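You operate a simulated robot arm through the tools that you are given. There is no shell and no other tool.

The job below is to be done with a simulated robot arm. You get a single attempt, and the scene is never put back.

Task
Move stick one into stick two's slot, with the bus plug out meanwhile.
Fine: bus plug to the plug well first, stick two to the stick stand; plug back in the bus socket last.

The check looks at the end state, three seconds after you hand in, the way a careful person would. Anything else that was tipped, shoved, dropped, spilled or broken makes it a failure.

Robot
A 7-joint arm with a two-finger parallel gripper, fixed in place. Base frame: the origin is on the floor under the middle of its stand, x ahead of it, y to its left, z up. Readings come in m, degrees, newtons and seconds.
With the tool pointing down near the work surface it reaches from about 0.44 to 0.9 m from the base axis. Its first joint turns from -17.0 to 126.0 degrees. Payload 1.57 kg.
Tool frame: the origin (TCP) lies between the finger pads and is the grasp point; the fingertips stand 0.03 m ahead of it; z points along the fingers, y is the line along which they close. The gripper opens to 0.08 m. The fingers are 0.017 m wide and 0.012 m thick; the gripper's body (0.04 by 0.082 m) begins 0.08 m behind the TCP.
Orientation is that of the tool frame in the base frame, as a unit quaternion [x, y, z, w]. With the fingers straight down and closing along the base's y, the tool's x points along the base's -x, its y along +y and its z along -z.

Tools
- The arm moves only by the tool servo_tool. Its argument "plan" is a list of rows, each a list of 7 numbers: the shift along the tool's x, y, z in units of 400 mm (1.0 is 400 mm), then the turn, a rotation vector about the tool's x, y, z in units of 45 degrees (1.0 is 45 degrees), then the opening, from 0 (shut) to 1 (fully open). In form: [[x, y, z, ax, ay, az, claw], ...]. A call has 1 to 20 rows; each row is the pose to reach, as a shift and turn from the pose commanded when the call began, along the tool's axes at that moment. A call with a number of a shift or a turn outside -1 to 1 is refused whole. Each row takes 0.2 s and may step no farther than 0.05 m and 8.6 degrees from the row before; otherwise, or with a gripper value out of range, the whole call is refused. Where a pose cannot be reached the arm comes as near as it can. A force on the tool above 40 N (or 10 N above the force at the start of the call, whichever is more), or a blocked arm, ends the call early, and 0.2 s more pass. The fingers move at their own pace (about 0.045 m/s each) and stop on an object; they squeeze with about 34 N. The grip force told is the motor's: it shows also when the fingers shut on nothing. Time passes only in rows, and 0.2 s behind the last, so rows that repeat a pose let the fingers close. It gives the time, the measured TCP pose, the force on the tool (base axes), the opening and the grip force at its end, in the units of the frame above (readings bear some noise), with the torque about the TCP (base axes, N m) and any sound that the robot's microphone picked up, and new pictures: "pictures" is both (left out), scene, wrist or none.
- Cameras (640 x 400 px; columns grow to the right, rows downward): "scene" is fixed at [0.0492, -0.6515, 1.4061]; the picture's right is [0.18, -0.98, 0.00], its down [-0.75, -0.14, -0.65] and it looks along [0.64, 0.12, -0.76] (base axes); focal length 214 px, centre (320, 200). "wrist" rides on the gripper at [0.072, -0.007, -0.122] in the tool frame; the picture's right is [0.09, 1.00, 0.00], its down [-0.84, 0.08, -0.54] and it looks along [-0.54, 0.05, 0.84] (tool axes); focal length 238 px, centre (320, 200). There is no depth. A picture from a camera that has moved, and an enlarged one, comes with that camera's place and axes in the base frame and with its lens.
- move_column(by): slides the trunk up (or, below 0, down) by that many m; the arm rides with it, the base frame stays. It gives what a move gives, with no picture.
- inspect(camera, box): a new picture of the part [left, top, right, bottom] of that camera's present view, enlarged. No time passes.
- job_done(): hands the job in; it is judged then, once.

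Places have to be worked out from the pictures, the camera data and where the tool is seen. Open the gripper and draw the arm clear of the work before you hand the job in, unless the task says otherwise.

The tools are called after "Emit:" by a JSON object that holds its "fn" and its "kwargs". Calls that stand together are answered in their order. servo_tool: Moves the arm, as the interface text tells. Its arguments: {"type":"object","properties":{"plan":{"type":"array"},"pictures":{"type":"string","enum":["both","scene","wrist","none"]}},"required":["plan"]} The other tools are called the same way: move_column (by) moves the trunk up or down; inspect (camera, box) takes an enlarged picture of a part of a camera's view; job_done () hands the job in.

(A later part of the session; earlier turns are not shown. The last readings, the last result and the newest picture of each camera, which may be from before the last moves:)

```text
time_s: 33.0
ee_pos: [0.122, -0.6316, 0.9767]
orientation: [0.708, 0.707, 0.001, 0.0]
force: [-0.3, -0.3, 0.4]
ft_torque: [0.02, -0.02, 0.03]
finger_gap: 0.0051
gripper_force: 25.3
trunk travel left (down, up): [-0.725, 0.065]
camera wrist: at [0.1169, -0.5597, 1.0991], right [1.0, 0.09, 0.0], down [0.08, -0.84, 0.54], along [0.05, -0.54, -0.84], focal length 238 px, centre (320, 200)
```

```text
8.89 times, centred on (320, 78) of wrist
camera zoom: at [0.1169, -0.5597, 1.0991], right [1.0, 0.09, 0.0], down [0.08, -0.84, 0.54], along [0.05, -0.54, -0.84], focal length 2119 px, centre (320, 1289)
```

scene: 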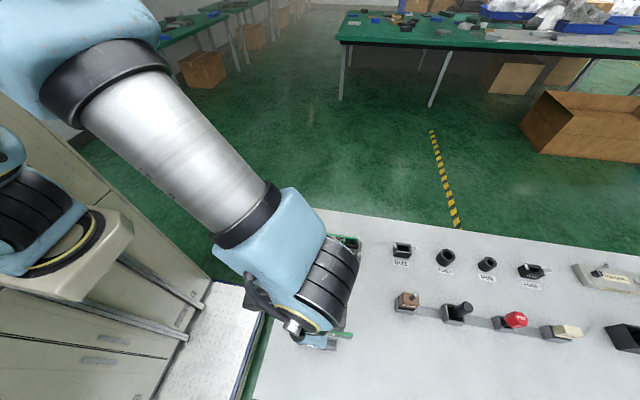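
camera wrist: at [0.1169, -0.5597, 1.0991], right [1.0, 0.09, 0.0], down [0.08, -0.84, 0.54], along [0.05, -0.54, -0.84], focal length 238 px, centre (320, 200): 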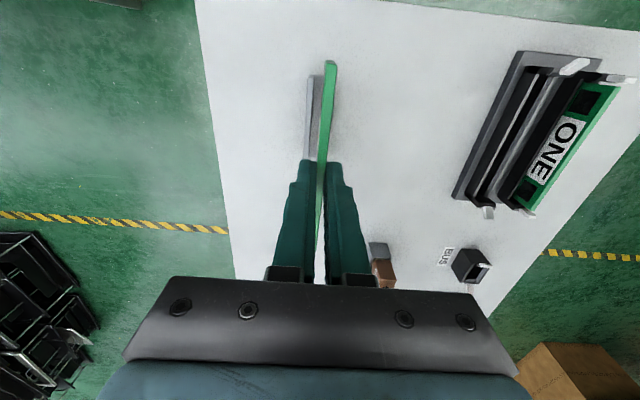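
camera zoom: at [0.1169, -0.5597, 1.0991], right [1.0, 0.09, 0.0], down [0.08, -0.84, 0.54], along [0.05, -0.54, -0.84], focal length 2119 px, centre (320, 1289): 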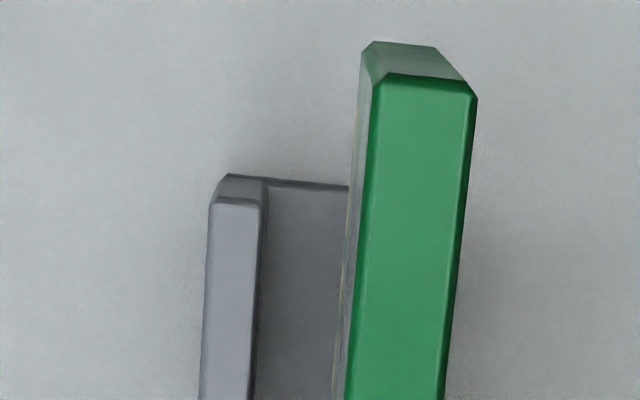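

The walls top out near z 0.85 and the stick bottom hangs about 55 mm below the TCP. I shift −4 mm in x and lower to where the stick's bottom edge is just above the walls.

Emit:
{"fn": "servo_tool", "kwargs": {"plan": [[0, -0.01, 0.03, 0, 0, 0, 0], [0, -0.01, 0.07, 0, 0, 0, 0], [0, -0.01, 0.11, 0, 0, 0, 0], [0, -0.01, 0.1425, 0, 0, 0, 0], [0, -0.01, 0.1425, 0, 0, 0, 0]], "pictures": "both"}}

Emit:
{"fn": "inspect", "kwargs": {"camera": "wrist", "box": [290, 50, 350, 100]}}

Emit:
{"fn": "inspect", "kwargs": {"camera": "scene", "box": [312, 325, 360, 361]}}

```text
time_s: 34.2
ee_pos: [0.1168, -0.6298, 0.9177]
orientation: [0.708, 0.706, 0.0, 0.001]
force: [0.2, 0.6, -0.9]
ft_torque: [-0.01, 0.01, 0.0]
finger_gap: 0.0046
gripper_force: 25.4
trunk travel left (down, up): [-0.725, 0.065]
camera wrist: at [0.1114, -0.558, 1.0413], right [1.0, 0.09, 0.0], down [0.08, -0.84, 0.54], along [0.05, -0.54, -0.84], focal length 238 px, centre (320, 200)
```

scene: 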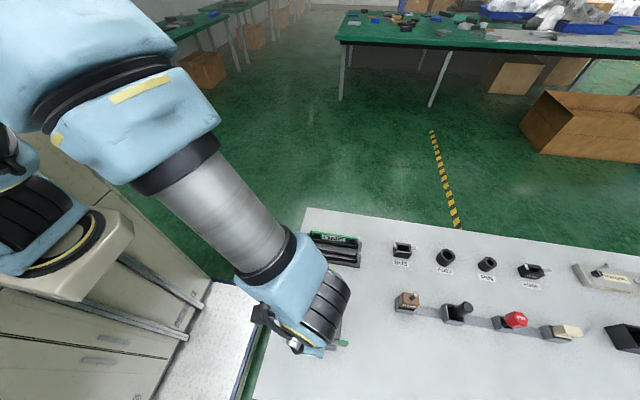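
wrist: 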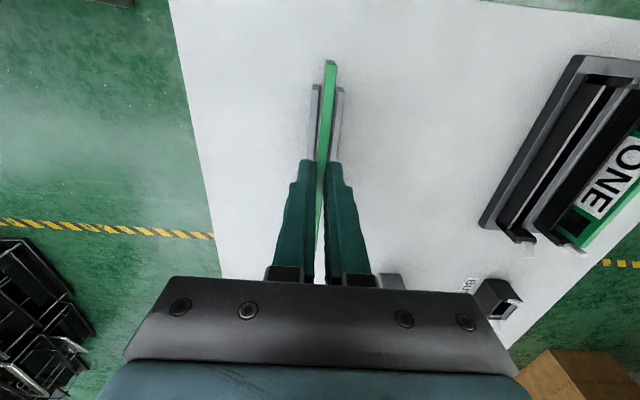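

```text
8.00 times, centred on (320, 75) of wrist
camera zoom: at [0.1114, -0.558, 1.0413], right [1.0, 0.09, 0.0], down [0.08, -0.84, 0.54], along [0.05, -0.54, -0.84], focal length 1907 px, centre (320, 1200)
```

zoom: 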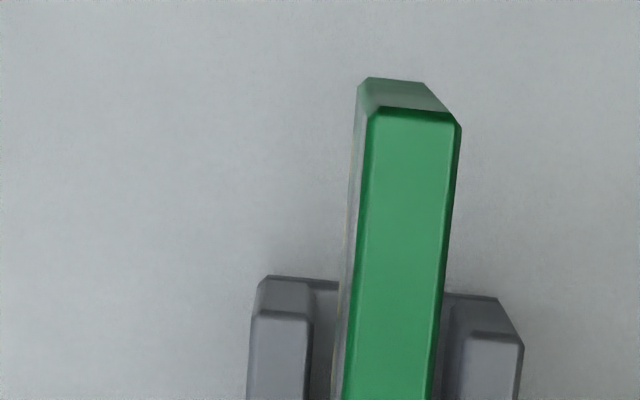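

```text
11.11 times, centred on (336, 343) of scene
camera zoom: at [0.0492, -0.6515, 1.4061], right [0.18, -0.98, 0.0], down [-0.75, -0.14, -0.65], along [0.64, 0.12, -0.76], focal length 2383 px, centre (142, -1389)
```

zoom: 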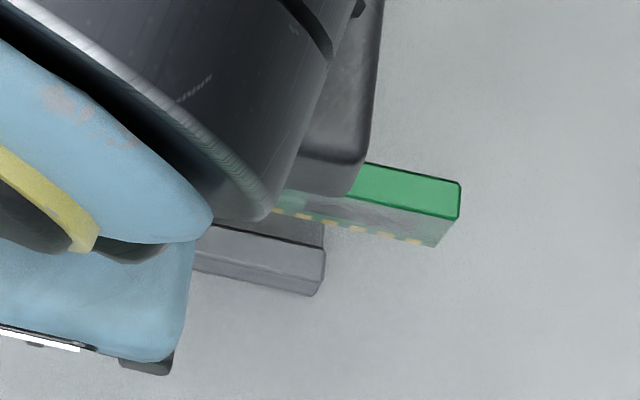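

The channel centre is at x 0.1201 and the stick at 0.118, so I shift +2 mm and lower the stick into the channel.

Emit:
{"fn": "servo_tool", "kwargs": {"plan": [[0, 0.005, 0.01, 0, 0, 0, 0], [0, 0.005, 0.02, 0, 0, 0, 0], [0, 0.005, 0.03, 0, 0, 0, 0], [0, 0.005, 0.04, 0, 0, 0, 0], [0, 0.005, 0.05, 0, 0, 0, 0], [0, 0.005, 0.05, 0, 0, 0, 0]], "pictures": "both"}}

Emit:
{"fn": "inspect", "kwargs": {"camera": "wrist", "box": [290, 50, 350, 110]}}

```text
time_s: 35.6
ee_pos: [0.1201, -0.6302, 0.8976]
orientation: [0.707, 0.707, 0.0, -0.001]
force: [0.2, -0.2, -1.0]
ft_torque: [-0.02, 0.0, 0.01]
finger_gap: 0.005
gripper_force: 24.6
trunk travel left (down, up): [-0.725, 0.065]
camera wrist: at [0.1139, -0.558, 1.0211], right [1.0, 0.09, 0.0], down [0.08, -0.84, 0.54], along [0.05, -0.54, -0.84], focal length 238 px, centre (320, 200)
```

scene: 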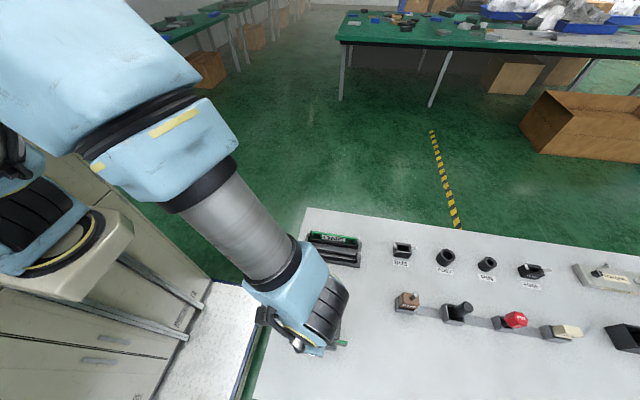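
wrist: 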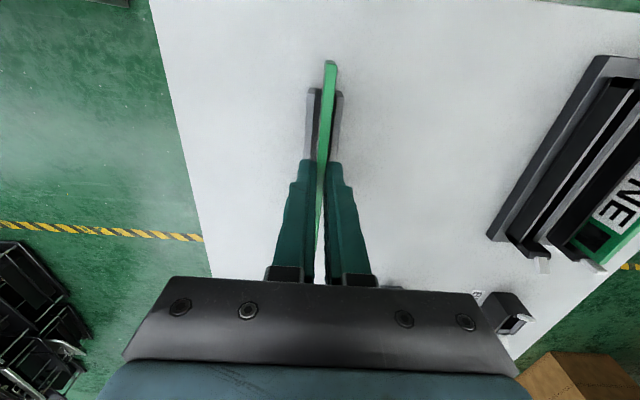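

```text
6.67 times, centred on (320, 80) of wrist
camera zoom: at [0.1139, -0.558, 1.0211], right [1.0, 0.09, 0.0], down [0.08, -0.84, 0.54], along [0.05, -0.54, -0.84], focal length 1589 px, centre (320, 1000)
```

zoom: 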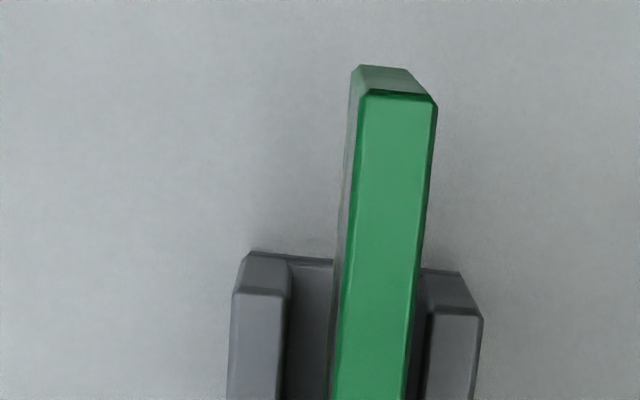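

The stick is centred in the channel (0.1205 against 0.1203). I lower on in 1 mm steps feeling for the floor.

Emit:
{"fn": "servo_tool", "kwargs": {"plan": [[0, 0, 0.0025, 0, 0, 0, 0], [0, 0, 0.005, 0, 0, 0, 0], [0, 0, 0.0075, 0, 0, 0, 0], [0, 0, 0.01, 0, 0, 0, 0], [0, 0, 0.01, 0, 0, 0, 0]], "pictures": "none"}}

```text
time_s: 36.8
ee_pos: [0.1202, -0.6288, 0.8927]
orientation: [0.707, 0.707, 0.0, 0.0]
force: [-0.4, -0.6, -0.3]
ft_torque: [0.05, -0.04, 0.0]
finger_gap: 0.0047
gripper_force: 24.8
trunk travel left (down, up): [-0.725, 0.065]
```

Emit:
{"fn": "servo_tool", "kwargs": {"plan": [[0, 0, 0.0025, 0, 0, 0, 0], [0, 0, 0.005, 0, 0, 0, 0], [0, 0, 0.0075, 0, 0, 0, 0], [0, 0, 0.0075, 0, 0, 0, 0]], "pictures": "wrist"}}

```text
time_s: 37.8
ee_pos: [0.1203, -0.6306, 0.891]
orientation: [0.708, 0.707, 0.0, 0.0]
force: [-0.3, 0.5, -0.2]
ft_torque: [0.01, 0.01, 0.01]
finger_gap: 0.0049
gripper_force: 24.8
trunk travel left (down, up): [-0.725, 0.065]
camera wrist: at [0.1139, -0.5588, 1.0139], right [1.0, 0.09, 0.0], down [0.08, -0.84, 0.54], along [0.05, -0.54, -0.84], focal length 238 px, centre (320, 200)
```

wrist: 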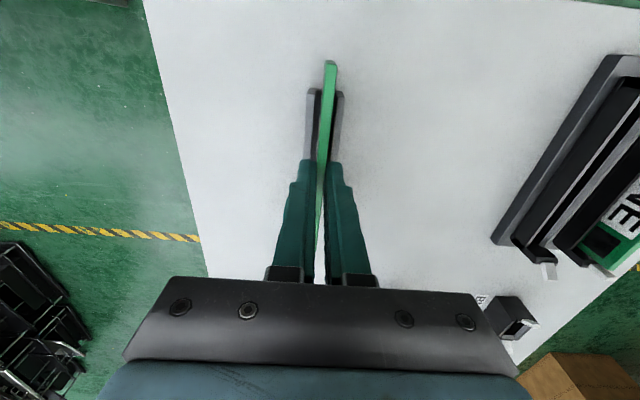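

No contact yet (fingertips still about 12 mm above the walls). I continue another 3 mm.

Emit:
{"fn": "servo_tool", "kwargs": {"plan": [[0, 0, 0.0025, 0, 0, 0, 0], [0, 0, 0.005, 0, 0, 0, 0], [0, 0, 0.0075, 0, 0, 0, 0], [0, 0, 0.0075, 0, 0, 0, 0]], "pictures": "none"}}

```text
time_s: 38.8
ee_pos: [0.1207, -0.6288, 0.8879]
orientation: [0.708, 0.706, 0.0, 0.0]
force: [0.4, -0.3, -0.3]
ft_torque: [0.01, 0.02, -0.02]
finger_gap: 0.0046
gripper_force: 25.0
trunk travel left (down, up): [-0.725, 0.065]
```

Emit:
{"fn": "servo_tool", "kwargs": {"plan": [[0, 0, 0.0025, 0, 0, 0, 0], [0, 0, 0.005, 0, 0, 0, 0], [0, 0, 0.005, 0, 0, 0, 0]], "pictures": "wrist"}}

Emit:
{"fn": "inspect", "kwargs": {"camera": "wrist", "box": [290, 50, 350, 110]}}

Emit:
{"fn": "inspect", "kwargs": {"camera": "wrist", "box": [290, 110, 350, 170]}}

```text
time_s: 39.6
ee_pos: [0.1196, -0.629, 0.886]
orientation: [0.708, 0.707, 0.001, 0.0]
force: [0.3, 0.4, -0.2]
ft_torque: [-0.01, 0.01, 0.0]
finger_gap: 0.005
gripper_force: 24.9
trunk travel left (down, up): [-0.725, 0.065]
camera wrist: at [0.1137, -0.5582, 1.0088], right [1.0, 0.09, 0.0], down [0.08, -0.84, 0.54], along [0.05, -0.54, -0.84], focal length 238 px, centre (320, 200)
```

wrist: 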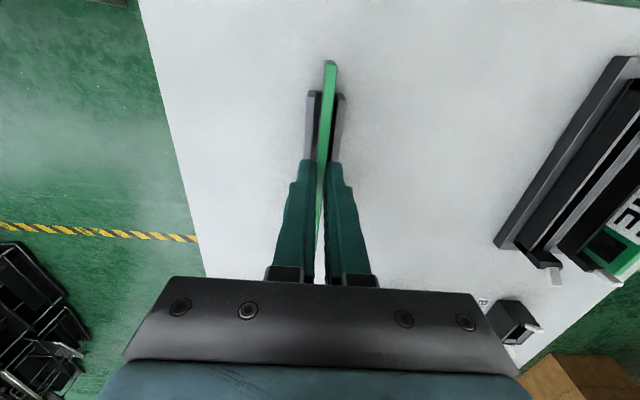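

```text
6.67 times, centred on (320, 80) of wrist
camera zoom: at [0.1137, -0.5582, 1.0088], right [1.0, 0.09, 0.0], down [0.08, -0.84, 0.54], along [0.05, -0.54, -0.84], focal length 1589 px, centre (320, 1000)
```

zoom: 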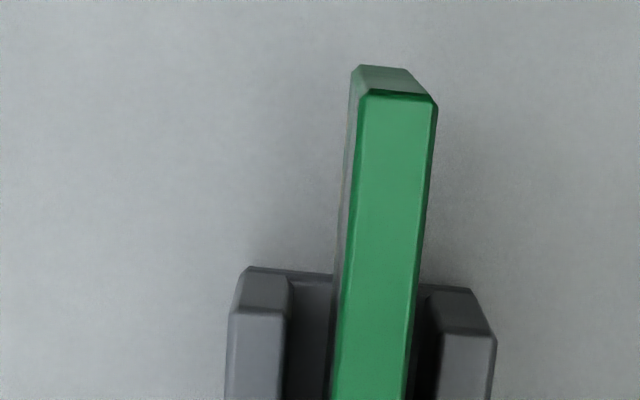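

```text
6.67 times, centred on (320, 140) of wrist
camera zoom: at [0.1137, -0.5582, 1.0088], right [1.0, 0.09, 0.0], down [0.08, -0.84, 0.54], along [0.05, -0.54, -0.84], focal length 1589 px, centre (320, 600)
```

zoom: 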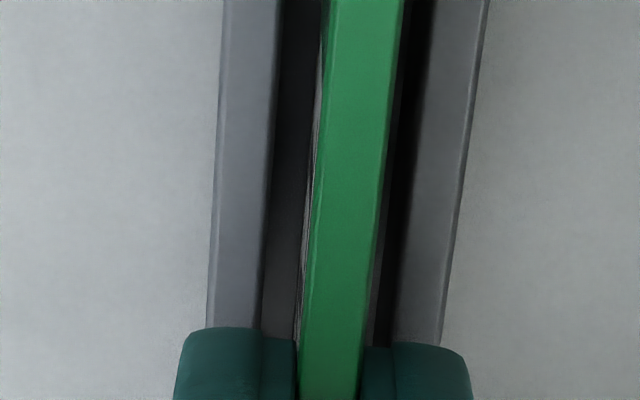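

Still free at TCP z 0.886; the fingertips come near the wall tops, so I go on 1 mm at a time.

Emit:
{"fn": "servo_tool", "kwargs": {"plan": [[0, 0, 0.0025, 0, 0, 0, 0], [0, 0, 0.0025, 0, 0, 0, 0]], "pictures": "none"}}

```text
time_s: 40.2
ee_pos: [0.1195, -0.6303, 0.8846]
orientation: [0.708, 0.707, 0.0, -0.001]
force: [0.3, -1.2, -0.8]
ft_torque: [0.01, -0.05, 0.02]
finger_gap: 0.0047
gripper_force: 25.4
trunk travel left (down, up): [-0.725, 0.065]
```

Emit:
{"fn": "servo_tool", "kwargs": {"plan": [[0, 0, 0.0025, 0, 0, 0, 0], [0, 0, 0.0025, 0, 0, 0, 0]], "pictures": "none"}}

```text
time_s: 40.8
ee_pos: [0.1182, -0.6306, 0.8837]
orientation: [0.708, 0.707, 0.0, 0.0]
force: [0.2, 1.4, -0.3]
ft_torque: [-0.04, 0.02, -0.01]
finger_gap: 0.0047
gripper_force: 25.5
trunk travel left (down, up): [-0.725, 0.065]
```

Emit:
{"fn": "servo_tool", "kwargs": {"plan": [[0, 0, 0.0025, 0, 0, 0, 0], [0, 0, 0.0025, 0, 0, 0, 0]], "pictures": "wrist"}}

Emit:
{"fn": "inspect", "kwargs": {"camera": "wrist", "box": [290, 60, 350, 110]}}

Emit:
{"fn": "inspect", "kwargs": {"camera": "scene", "box": [312, 325, 360, 361]}}

```text
time_s: 41.4
ee_pos: [0.1199, -0.6312, 0.8815]
orientation: [0.708, 0.706, -0.001, 0.0]
force: [-0.5, -0.1, -0.5]
ft_torque: [0.03, -0.01, -0.01]
finger_gap: 0.0048
gripper_force: 25.2
trunk travel left (down, up): [-0.725, 0.065]
camera wrist: at [0.1142, -0.5587, 1.0056], right [1.0, 0.09, 0.0], down [0.08, -0.84, 0.54], along [0.05, -0.54, -0.84], focal length 238 px, centre (320, 200)
```

wrist: 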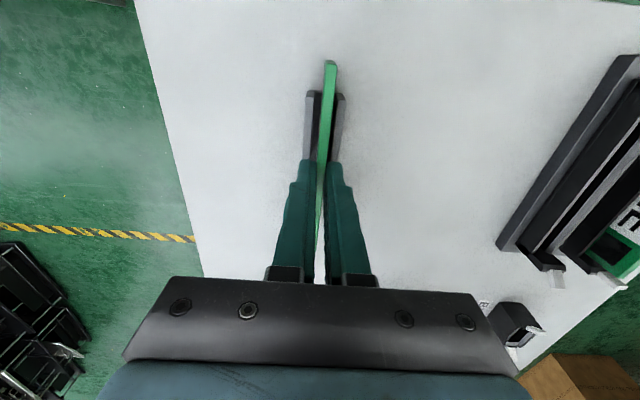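

```text
8.00 times, centred on (320, 85) of wrist
camera zoom: at [0.1142, -0.5587, 1.0056], right [1.0, 0.09, 0.0], down [0.08, -0.84, 0.54], along [0.05, -0.54, -0.84], focal length 1907 px, centre (320, 1120)
```

zoom: 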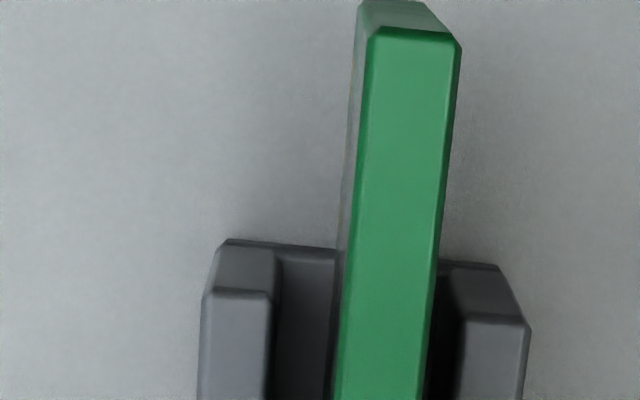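

```text
11.11 times, centred on (336, 343) of scene
camera zoom: at [0.0492, -0.6515, 1.4061], right [0.18, -0.98, 0.0], down [-0.75, -0.14, -0.65], along [0.64, 0.12, -0.76], focal length 2383 px, centre (142, -1389)
```

zoom: 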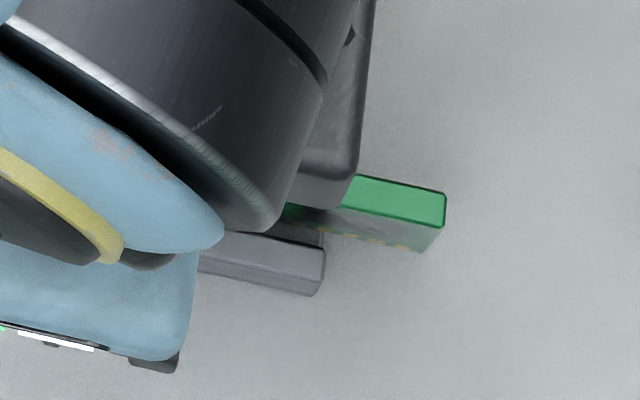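

Still free. I continue in 1 mm steps; fingertips are at about z 0.853, a few mm above the walls.

Emit:
{"fn": "servo_tool", "kwargs": {"plan": [[0, 0, 0.0025, 0, 0, 0, 0], [0, 0, 0.0025, 0, 0, 0, 0]], "pictures": "none"}}

```text
time_s: 42.0
ee_pos: [0.1202, -0.6305, 0.8808]
orientation: [0.707, 0.707, 0.0, 0.0]
force: [0.5, -0.3, -0.1]
ft_torque: [-0.01, -0.01, 0.0]
finger_gap: 0.0049
gripper_force: 25.1
trunk travel left (down, up): [-0.725, 0.065]
```

Emit:
{"fn": "servo_tool", "kwargs": {"plan": [[0, 0, 0.0025, 0, 0, 0, 0], [0, 0, 0.0025, 0, 0, 0, 0]], "pictures": "none"}}

```text
time_s: 42.6
ee_pos: [0.1204, -0.6295, 0.881]
orientation: [0.708, 0.706, 0.0, 0.001]
force: [0.2, -0.1, 0.3]
ft_torque: [0.04, -0.03, 0.05]
finger_gap: 0.0045
gripper_force: 24.9
trunk travel left (down, up): [-0.725, 0.065]
```

Emit:
{"fn": "servo_tool", "kwargs": {"plan": [[0, 0, 0.0025, 0, 0, 0, 0], [0, 0, 0.0025, 0, 0, 0, 0]], "pictures": "wrist"}}

Emit:
{"fn": "inspect", "kwargs": {"camera": "wrist", "box": [290, 120, 350, 170]}}

```text
time_s: 43.2
ee_pos: [0.12, -0.6294, 0.8793]
orientation: [0.708, 0.706, 0.0, 0.0]
force: [-0.4, 0.2, -0.2]
ft_torque: [0.02, 0.03, -0.03]
finger_gap: 0.0048
gripper_force: 24.9
trunk travel left (down, up): [-0.725, 0.065]
camera wrist: at [0.1143, -0.5578, 1.0031], right [1.0, 0.09, 0.0], down [0.08, -0.84, 0.54], along [0.05, -0.54, -0.84], focal length 238 px, centre (320, 200)
```

wrist: 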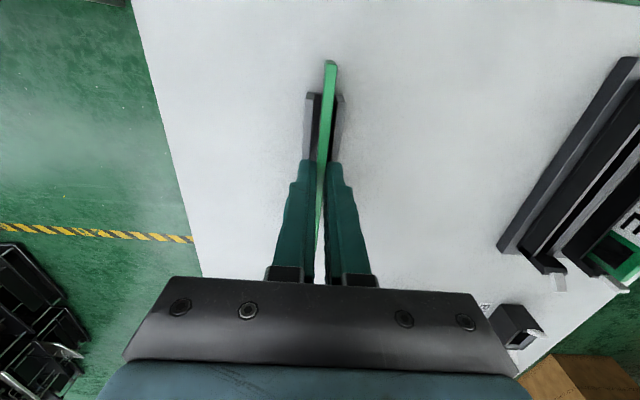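

```text
8.00 times, centred on (320, 145) of wrist
camera zoom: at [0.1143, -0.5578, 1.0031], right [1.0, 0.09, 0.0], down [0.08, -0.84, 0.54], along [0.05, -0.54, -0.84], focal length 1907 px, centre (320, 640)
```

zoom: 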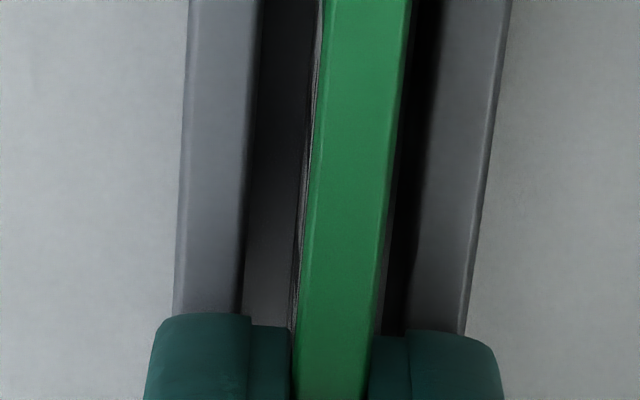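

Emit:
{"fn": "servo_tool", "kwargs": {"plan": [[0, 0, 0.0025, 0, 0, 0, 0], [0, 0, 0.0025, 0, 0, 0, 0]], "pictures": "none"}}

```text
time_s: 43.8
ee_pos: [0.1217, -0.6294, 0.8797]
orientation: [0.707, 0.707, 0.0, 0.0]
force: [-0.2, 0.2, -0.9]
ft_torque: [0.02, -0.02, 0.01]
finger_gap: 0.0048
gripper_force: 25.1
trunk travel left (down, up): [-0.725, 0.065]
```

Emit:
{"fn": "servo_tool", "kwargs": {"plan": [[0, 0, 0.0025, 0, 0, 0, 0], [0, 0, 0.0025, 0, 0, 0, 0]], "pictures": "none"}}

```text
time_s: 44.4
ee_pos: [0.1213, -0.6306, 0.8767]
orientation: [0.707, 0.707, 0.0, 0.0]
force: [1.1, 0.4, 1.4]
ft_torque: [0.03, -0.03, -0.01]
finger_gap: 0.0049
gripper_force: 25.2
trunk travel left (down, up): [-0.725, 0.065]
```

Emit:
{"fn": "servo_tool", "kwargs": {"plan": [[0, 0, 0.0025, 0, 0, 0, 0], [0, 0, 0.0025, 0, 0, 0, 0]], "pictures": "wrist"}}

Emit:
{"fn": "inspect", "kwargs": {"camera": "wrist", "box": [290, 60, 350, 110]}}

Emit:
{"fn": "inspect", "kwargs": {"camera": "wrist", "box": [290, 120, 350, 170]}}

Emit:
{"fn": "inspect", "kwargs": {"camera": "scene", "box": [312, 325, 360, 361]}}

```text
time_s: 45.0
ee_pos: [0.12, -0.6292, 0.8762]
orientation: [0.708, 0.706, -0.001, 0.001]
force: [0.2, 2.4, 10.4]
ft_torque: [0.21, -0.02, -0.05]
finger_gap: 0.0047
gripper_force: 24.9
trunk travel left (down, up): [-0.725, 0.065]
camera wrist: at [0.1145, -0.5581, 1.0006], right [1.0, 0.09, 0.0], down [0.08, -0.84, 0.54], along [0.05, -0.54, -0.84], focal length 238 px, centre (320, 200)
```

wrist: 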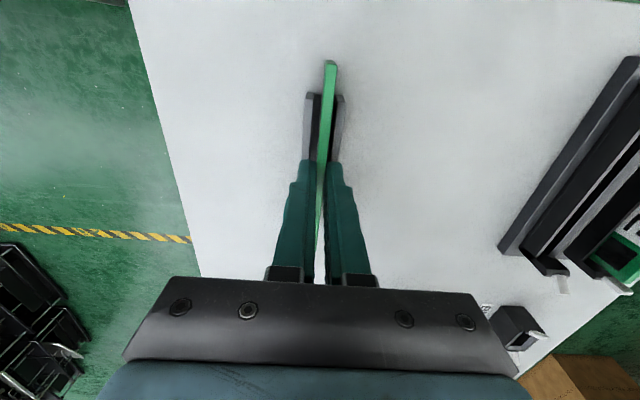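

```text
8.00 times, centred on (320, 85) of wrist
camera zoom: at [0.1145, -0.5581, 1.0006], right [1.0, 0.09, 0.0], down [0.08, -0.84, 0.54], along [0.05, -0.54, -0.84], focal length 1907 px, centre (320, 1120)
```

zoom: 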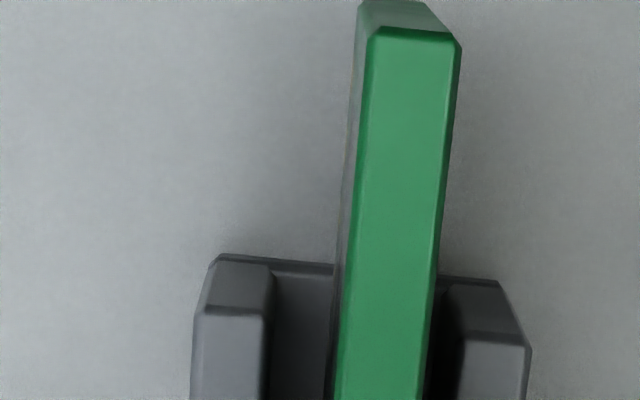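

```text
8.00 times, centred on (320, 145) of wrist
camera zoom: at [0.1145, -0.5581, 1.0006], right [1.0, 0.09, 0.0], down [0.08, -0.84, 0.54], along [0.05, -0.54, -0.84], focal length 1907 px, centre (320, 640)
```

zoom: 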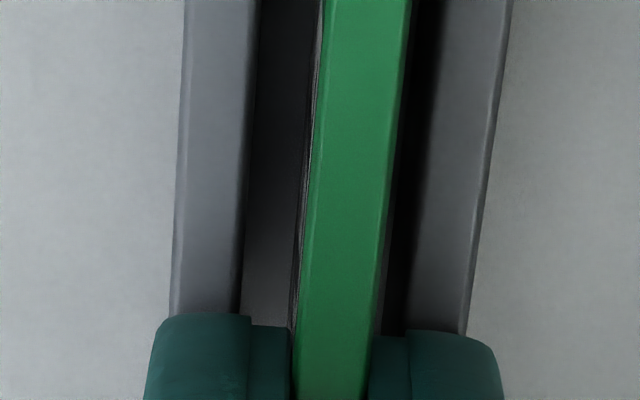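

```text
11.11 times, centred on (336, 343) of scene
camera zoom: at [0.0492, -0.6515, 1.4061], right [0.18, -0.98, 0.0], down [-0.75, -0.14, -0.65], along [0.64, 0.12, -0.76], focal length 2383 px, centre (142, -1389)
```

zoom: 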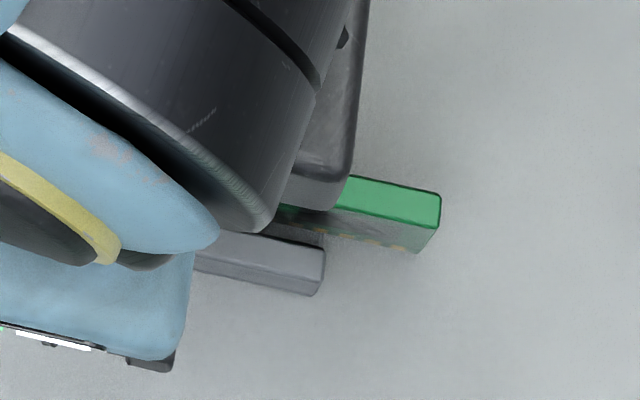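

A 10 N upward force with its line 20 mm toward +y of the TCP means the stick itself now stands on the channel floor. I back off a little and open the fingers in small steps.

Emit:
{"fn": "servo_tool", "kwargs": {"plan": [[0, 0, -0.002, 0, 0, 0, 0], [0, 0, -0.002, 0, 0, 0, 0.08], [0, 0, -0.002, 0, 0, 0, 0.12], [0, 0, -0.002, 0, 0, 0, 0.16], [0, 0, -0.002, 0, 0, 0, 0.22], [0, 0, -0.002, 0, 0, 0, 0.3], [0, 0, -0.002, 0, 0, 0, 0.4], [0, 0, -0.002, 0, 0, 0, 0.4]], "pictures": "both"}}

Emit:
{"fn": "inspect", "kwargs": {"camera": "wrist", "box": [280, 50, 370, 125]}}

Emit:
{"fn": "inspect", "kwargs": {"camera": "wrist", "box": [270, 120, 370, 195]}}

```text
time_s: 46.8
ee_pos: [0.1195, -0.6305, 0.8775]
orientation: [0.707, 0.707, 0.0, 0.001]
force: [0.4, -0.4, 0.1]
ft_torque: [0.0, -0.01, -0.01]
finger_gap: 0.032
gripper_force: 0.2
trunk travel left (down, up): [-0.725, 0.065]
camera wrist: at [0.1144, -0.5586, 1.0005], right [1.0, 0.09, 0.0], down [0.08, -0.84, 0.54], along [0.05, -0.54, -0.84], focal length 238 px, centre (320, 200)
```

scene: 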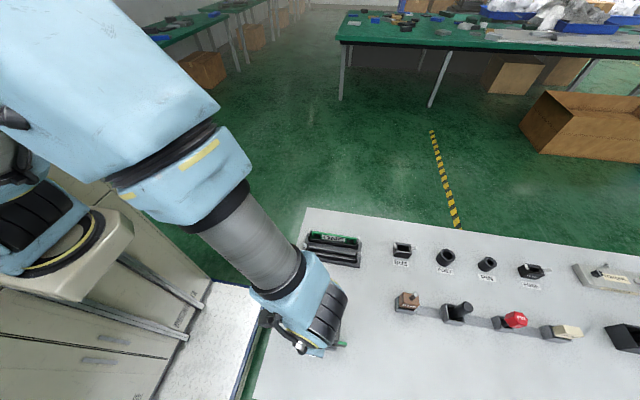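
wrist: 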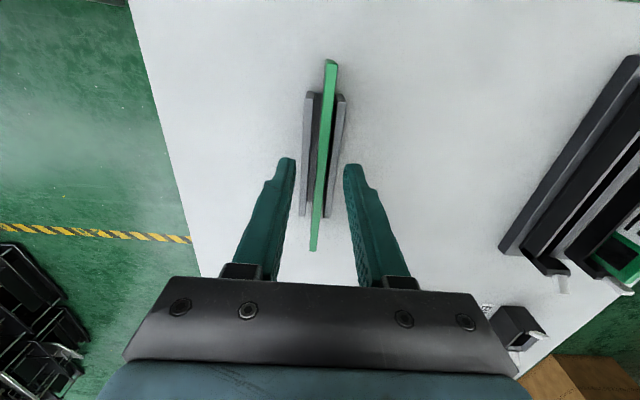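

```text
5.33 times, centred on (325, 88) of wrist
camera zoom: at [0.1144, -0.5586, 1.0005], right [1.0, 0.09, 0.0], down [0.08, -0.84, 0.54], along [0.05, -0.54, -0.84], focal length 1271 px, centre (293, 800)
```

zoom: 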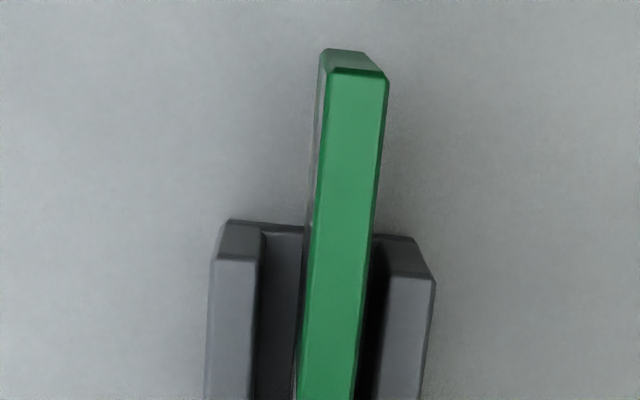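

```text
5.33 times, centred on (320, 158) of wrist
camera zoom: at [0.1144, -0.5586, 1.0005], right [1.0, 0.09, 0.0], down [0.08, -0.84, 0.54], along [0.05, -0.54, -0.84], focal length 1271 px, centre (320, 427)
```

zoom: 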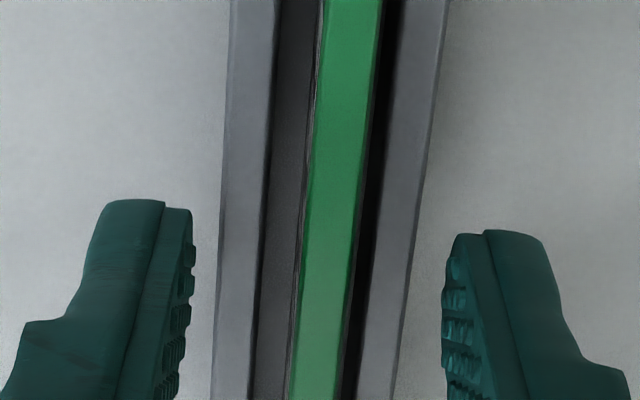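

Stick two stands upright by itself in the stand. I rise straight up 100 mm and move over stick one.

Emit:
{"fn": "servo_tool", "kwargs": {"plan": [[0, 0, -0.03, 0, 0, 0, 0.4], [0, 0, -0.08, 0, 0, 0, 0.4], [0, 0, -0.14, 0, 0, 0, 0.4], [0, 0, -0.2, 0, 0, 0, 0.4], [0, 0, -0.25, 0, 0, 0, 0.4], [0, 0.07, -0.25, 0, 0, 0, 0.4], [0, 0.16, -0.25, 0, 0, 0, 0.4], [0, 0.26, -0.25, 0, 0, 0, 0.4], [0, 0.36, -0.25, 0, 0, 0, 0.4], [0, 0.46, -0.25, 0, 0, 0, 0.4], [0, 0.55, -0.25, 0, 0, 0, 0.4], [0, 0.629, -0.25, 0, 0, 0, 0.4], [0, 0.629, -0.25, 0, 0, 0, 0.4]], "pictures": "both"}}

Emit:
{"fn": "inspect", "kwargs": {"camera": "scene", "box": [280, 310, 360, 365]}}

Emit:
{"fn": "inspect", "kwargs": {"camera": "wrist", "box": [250, 20, 370, 110]}}

Emit:
{"fn": "inspect", "kwargs": {"camera": "wrist", "box": [250, 120, 370, 210]}}

```text
time_s: 49.6
ee_pos: [0.3723, -0.6314, 0.9779]
orientation: [0.708, 0.707, 0.0, 0.001]
force: [0.4, 0.0, -0.2]
ft_torque: [0.03, -0.03, -0.01]
finger_gap: 0.032
gripper_force: 0.0
trunk travel left (down, up): [-0.725, 0.065]
camera wrist: at [0.3667, -0.5596, 1.1012], right [1.0, 0.09, 0.0], down [0.08, -0.84, 0.54], along [0.05, -0.54, -0.84], focal length 238 px, centre (320, 200)
```

scene: 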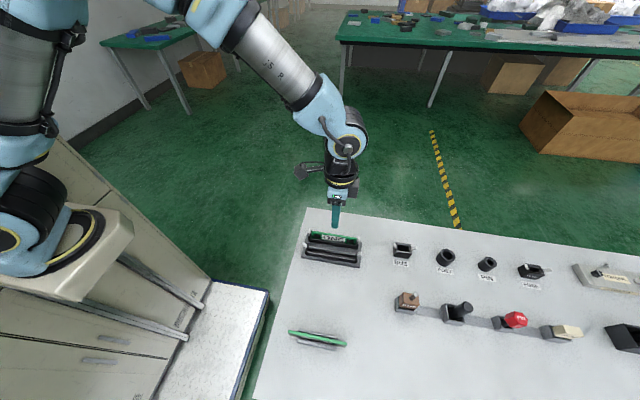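
wrist: 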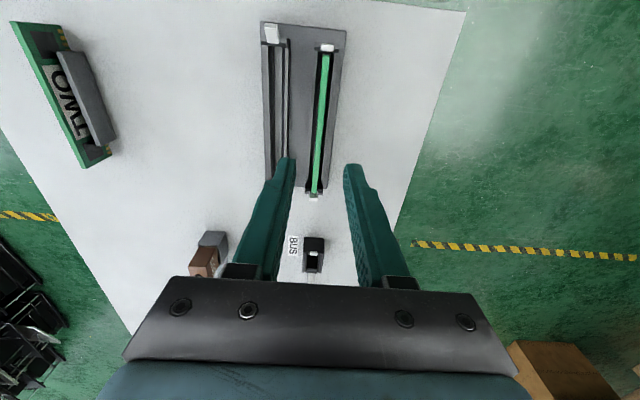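

```text
7.27 times, centred on (320, 338) of scene
camera zoom: at [0.0492, -0.6515, 1.4061], right [0.18, -0.98, 0.0], down [-0.75, -0.14, -0.65], along [0.64, 0.12, -0.76], focal length 1560 px, centre (320, -800)
```

zoom: 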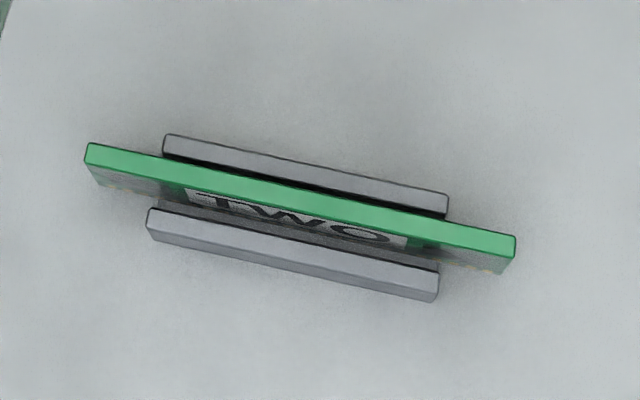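

```text
4.44 times, centred on (310, 65) of wrist
camera zoom: at [0.3667, -0.5596, 1.1012], right [1.0, 0.09, 0.0], down [0.08, -0.84, 0.54], along [0.05, -0.54, -0.84], focal length 1059 px, centre (364, 800)
```

zoom: 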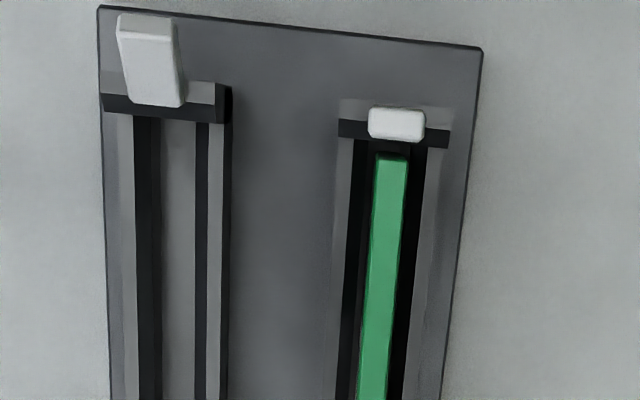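

```text
4.44 times, centred on (310, 165) of wrist
camera zoom: at [0.3667, -0.5596, 1.1012], right [1.0, 0.09, 0.0], down [0.08, -0.84, 0.54], along [0.05, -0.54, -0.84], focal length 1059 px, centre (364, 356)
```

zoom: 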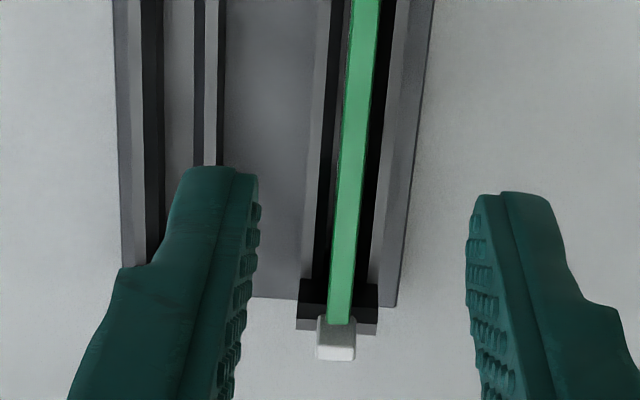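

Stick two stands properly in the stand. Stick one is at x ≈ 0.372, about 1 mm left of the finger mid-plane, so I correct that and lower to the same grip height as before.

Emit:
{"fn": "servo_tool", "kwargs": {"plan": [[0, -0.002, 0.05, 0, 0, 0, 0.4], [0, -0.002, 0.1, 0, 0, 0, 0.4], [0, -0.002, 0.15, 0, 0, 0, 0.4], [0, -0.002, 0.19, 0, 0, 0, 0.4], [0, -0.002, 0.2145, 0, 0, 0, 0.4], [0, -0.002, 0.2145, 0, 0, 0, 0.4]], "pictures": "both"}}

Emit:
{"fn": "inspect", "kwargs": {"camera": "wrist", "box": [270, 130, 370, 200]}}

Emit:
{"fn": "inspect", "kwargs": {"camera": "scene", "box": [296, 215, 376, 275]}}

```text
time_s: 51.0
ee_pos: [0.369, -0.6296, 0.8923]
orientation: [0.708, 0.706, 0.0, 0.0]
force: [-0.5, 0.0, -0.6]
ft_torque: [0.0, 0.04, -0.03]
finger_gap: 0.0319
gripper_force: 0.0
trunk travel left (down, up): [-0.725, 0.065]
camera wrist: at [0.3645, -0.5587, 1.0158], right [1.0, 0.09, 0.0], down [0.08, -0.84, 0.54], along [0.05, -0.54, -0.84], focal length 238 px, centre (320, 200)
```

scene: 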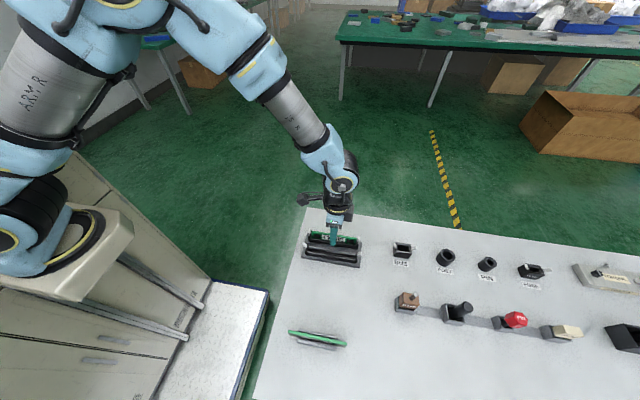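
wrist: 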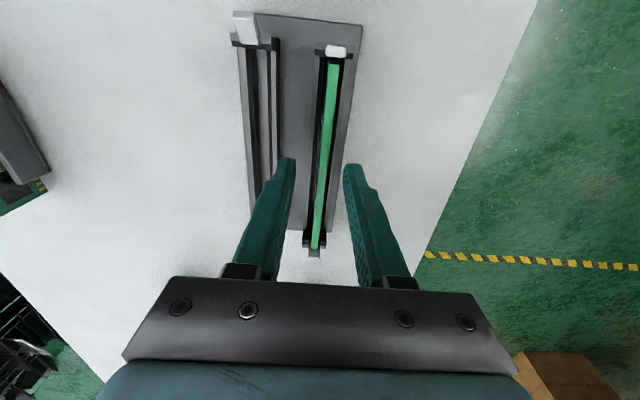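

```text
5.71 times, centred on (320, 165) of wrist
camera zoom: at [0.3645, -0.5587, 1.0158], right [1.0, 0.09, 0.0], down [0.08, -0.84, 0.54], along [0.05, -0.54, -0.84], focal length 1362 px, centre (320, 400)
```

zoom: 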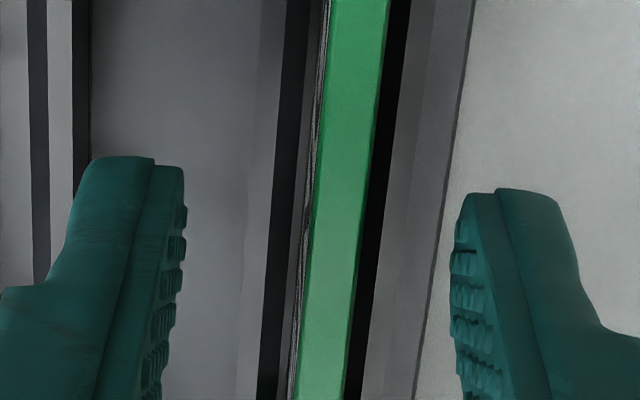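

```text
6.67 times, centred on (336, 245) of scene
camera zoom: at [0.0492, -0.6515, 1.4061], right [0.18, -0.98, 0.0], down [-0.75, -0.14, -0.65], along [0.64, 0.12, -0.76], focal length 1430 px, centre (213, -100)
```

zoom: 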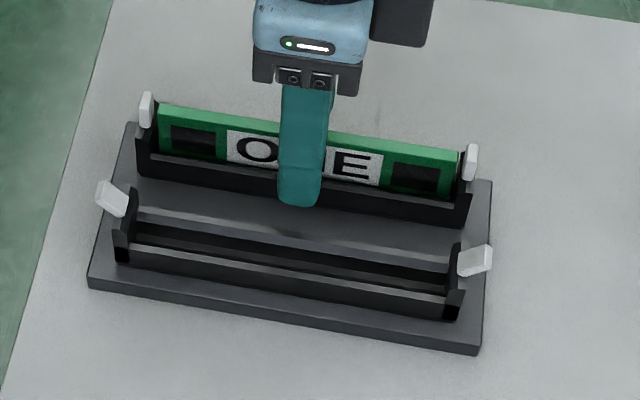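

Here the stick lies about 1.3 mm to the +x side of the finger mid-plane. I shift that much and close.

Emit:
{"fn": "servo_tool", "kwargs": {"plan": [[0, 0.0032, 0, 0, 0, 0, 0.4], [0, 0.0032, 0, 0, 0, 0, 0.4], [0, 0.0032, 0, 0, 0, 0, 0.2], [0, 0.0032, 0, 0, 0, 0, 0.1], [0, 0.0032, 0, 0, 0, 0, 0], [0, 0.0032, 0, 0, 0, 0, 0], [0, 0.0032, 0, 0, 0, 0, 0]], "pictures": "wrist"}}

Emit:
{"fn": "inspect", "kwargs": {"camera": "scene", "box": [296, 215, 376, 275]}}

```text
time_s: 52.6
ee_pos: [0.3722, -0.6301, 0.8925]
orientation: [0.708, 0.707, 0.0, 0.0]
force: [1.9, 0.4, 0.3]
ft_torque: [-0.01, -0.01, 0.03]
finger_gap: 0.0047
gripper_force: 25.0
trunk travel left (down, up): [-0.725, 0.065]
camera wrist: at [0.3658, -0.5587, 1.0152], right [1.0, 0.09, 0.0], down [0.08, -0.84, 0.54], along [0.05, -0.54, -0.84], focal length 238 px, centre (320, 200)
```

wrist: 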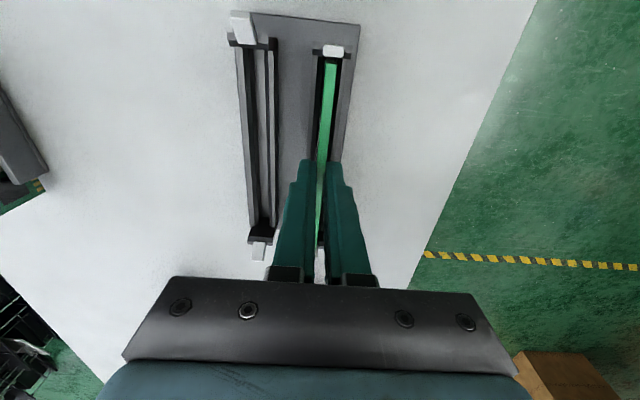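

```text
6.67 times, centred on (336, 245) of scene
camera zoom: at [0.0492, -0.6515, 1.4061], right [0.18, -0.98, 0.0], down [-0.75, -0.14, -0.65], along [0.64, 0.12, -0.76], focal length 1430 px, centre (213, -100)
```

zoom: 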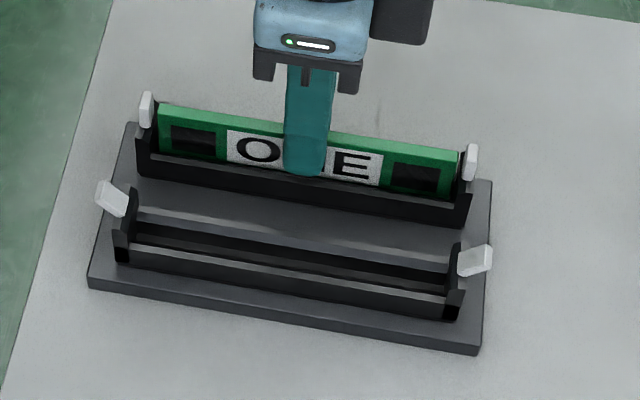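

Gripped with only 1.9 N side force. I lift gently and then raise the stick 70 mm.

Emit:
{"fn": "servo_tool", "kwargs": {"plan": [[0, 0.0005, -0.0025, 0, 0, 0, 0], [0, 0.0005, -0.005, 0, 0, 0, 0], [0, 0.0005, -0.01, 0, 0, 0, 0], [0, 0.0005, -0.02, 0, 0, 0, 0], [0, 0.0005, -0.035, 0, 0, 0, 0], [0, 0.0005, -0.055, 0, 0, 0, 0], [0, 0.0005, -0.08, 0, 0, 0, 0], [0, 0.0005, -0.12, 0, 0, 0, 0], [0, 0.0005, -0.16, 0, 0, 0, 0], [0, 0.0005, -0.16, 0, 0, 0, 0]], "pictures": "both"}}

Emit:
{"fn": "inspect", "kwargs": {"camera": "scene", "box": [290, 195, 380, 270]}}

Emit:
{"fn": "inspect", "kwargs": {"camera": "wrist", "box": [240, 20, 370, 115]}}

```text
time_s: 54.8
ee_pos: [0.3732, -0.6307, 0.956]
orientation: [0.707, 0.707, 0.0, 0.001]
force: [0.5, -1.0, -1.0]
ft_torque: [0.0, 0.02, -0.01]
finger_gap: 0.0049
gripper_force: 24.8
trunk travel left (down, up): [-0.725, 0.065]
camera wrist: at [0.3672, -0.5597, 1.0786], right [1.0, 0.09, 0.0], down [0.08, -0.84, 0.54], along [0.05, -0.54, -0.84], focal length 238 px, centre (320, 200)
```

scene: 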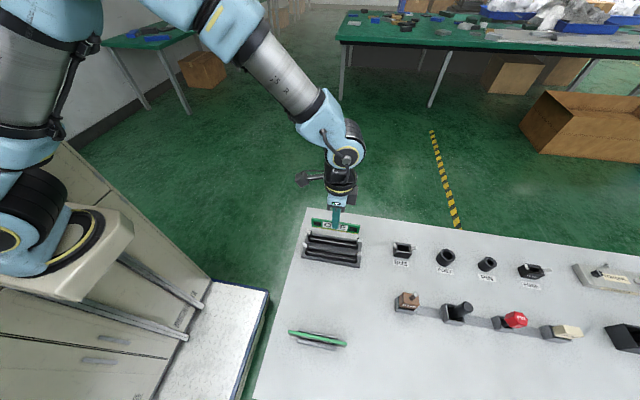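
wrist: 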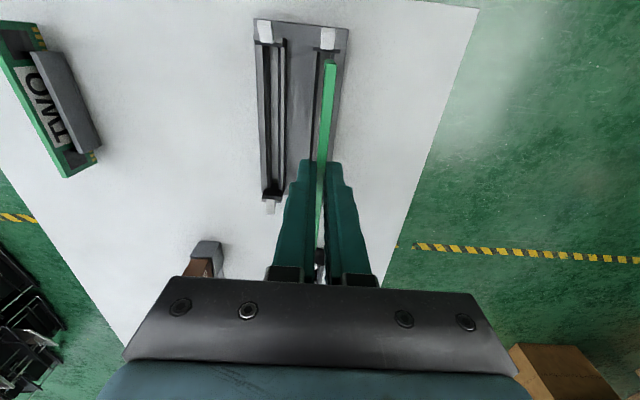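

```text
5.33 times, centred on (335, 232) of scene
camera zoom: at [0.0492, -0.6515, 1.4061], right [0.18, -0.98, 0.0], down [-0.75, -0.14, -0.65], along [0.64, 0.12, -0.76], focal length 1144 px, centre (240, 27)
```

zoom: 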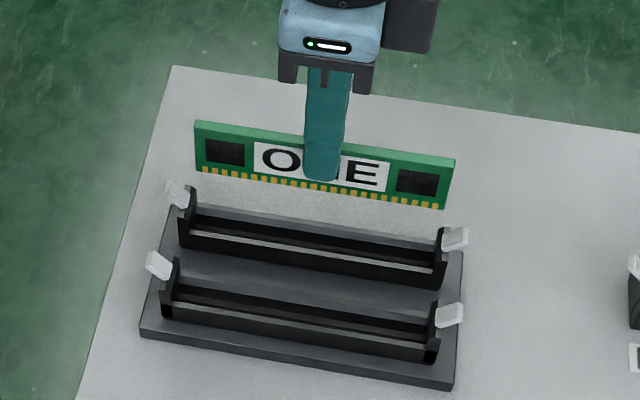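

```text
4.21 times, centred on (305, 68) of wrist
camera zoom: at [0.3672, -0.5597, 1.0786], right [1.0, 0.09, 0.0], down [0.08, -0.84, 0.54], along [0.05, -0.54, -0.84], focal length 1004 px, centre (383, 758)
```

zoom: 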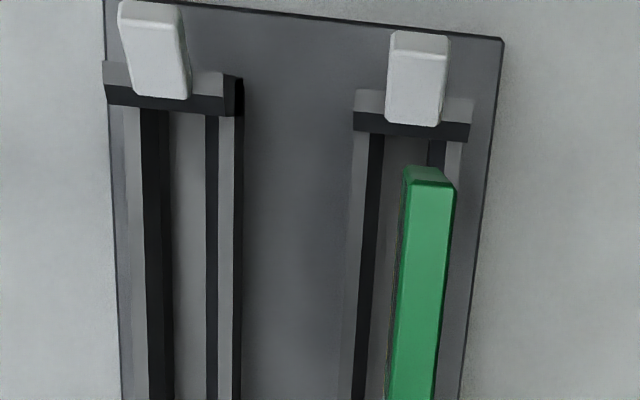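

Both of slot one's latches opened and stick one is out. I take a reference picture of how slot one sits under the held stick at this height, to compare with slot two.

Emit:
{"fn": "inspect", "kwargs": {"camera": "wrist", "box": [300, 20, 364, 60]}}

Emit:
{"fn": "inspect", "kwargs": {"camera": "wrist", "box": [290, 50, 354, 90]}}

Emit:
{"fn": "inspect", "kwargs": {"camera": "wrist", "box": [290, 110, 354, 150]}}

```text
10.00 times, centred on (332, 40) of wrist
camera zoom: at [0.3672, -0.5597, 1.0786], right [1.0, 0.09, 0.0], down [0.08, -0.84, 0.54], along [0.05, -0.54, -0.84], focal length 2384 px, centre (200, 1800)
```

zoom: 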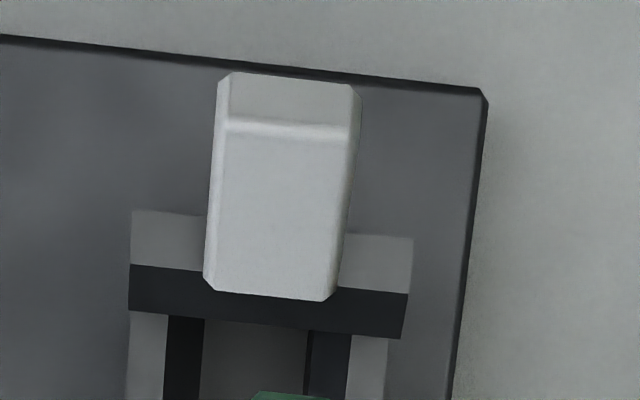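

```text
10.00 times, centred on (322, 70) of wrist
camera zoom: at [0.3672, -0.5597, 1.0786], right [1.0, 0.09, 0.0], down [0.08, -0.84, 0.54], along [0.05, -0.54, -0.84], focal length 2384 px, centre (300, 1500)
```

zoom: 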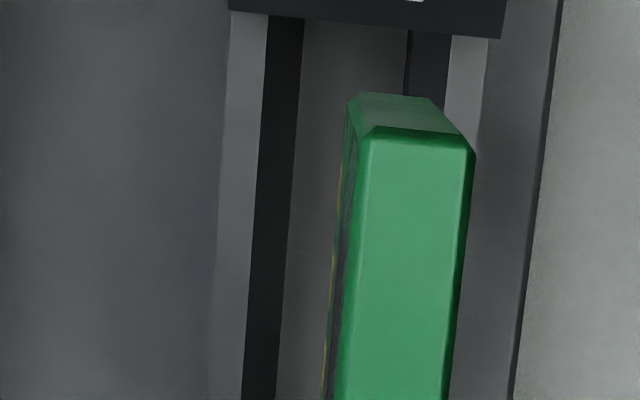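

```text
10.00 times, centred on (322, 130) of wrist
camera zoom: at [0.3672, -0.5597, 1.0786], right [1.0, 0.09, 0.0], down [0.08, -0.84, 0.54], along [0.05, -0.54, -0.84], focal length 2384 px, centre (300, 900)
```

zoom: 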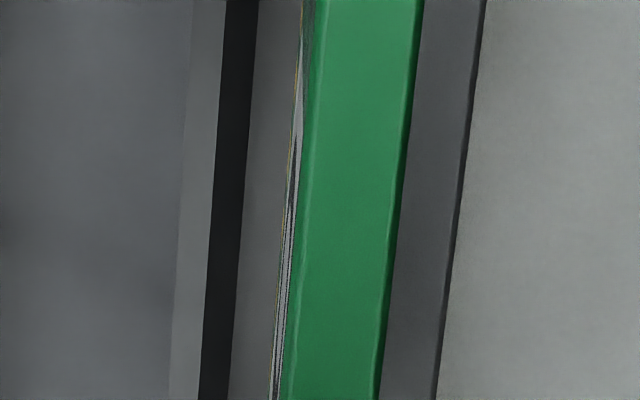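

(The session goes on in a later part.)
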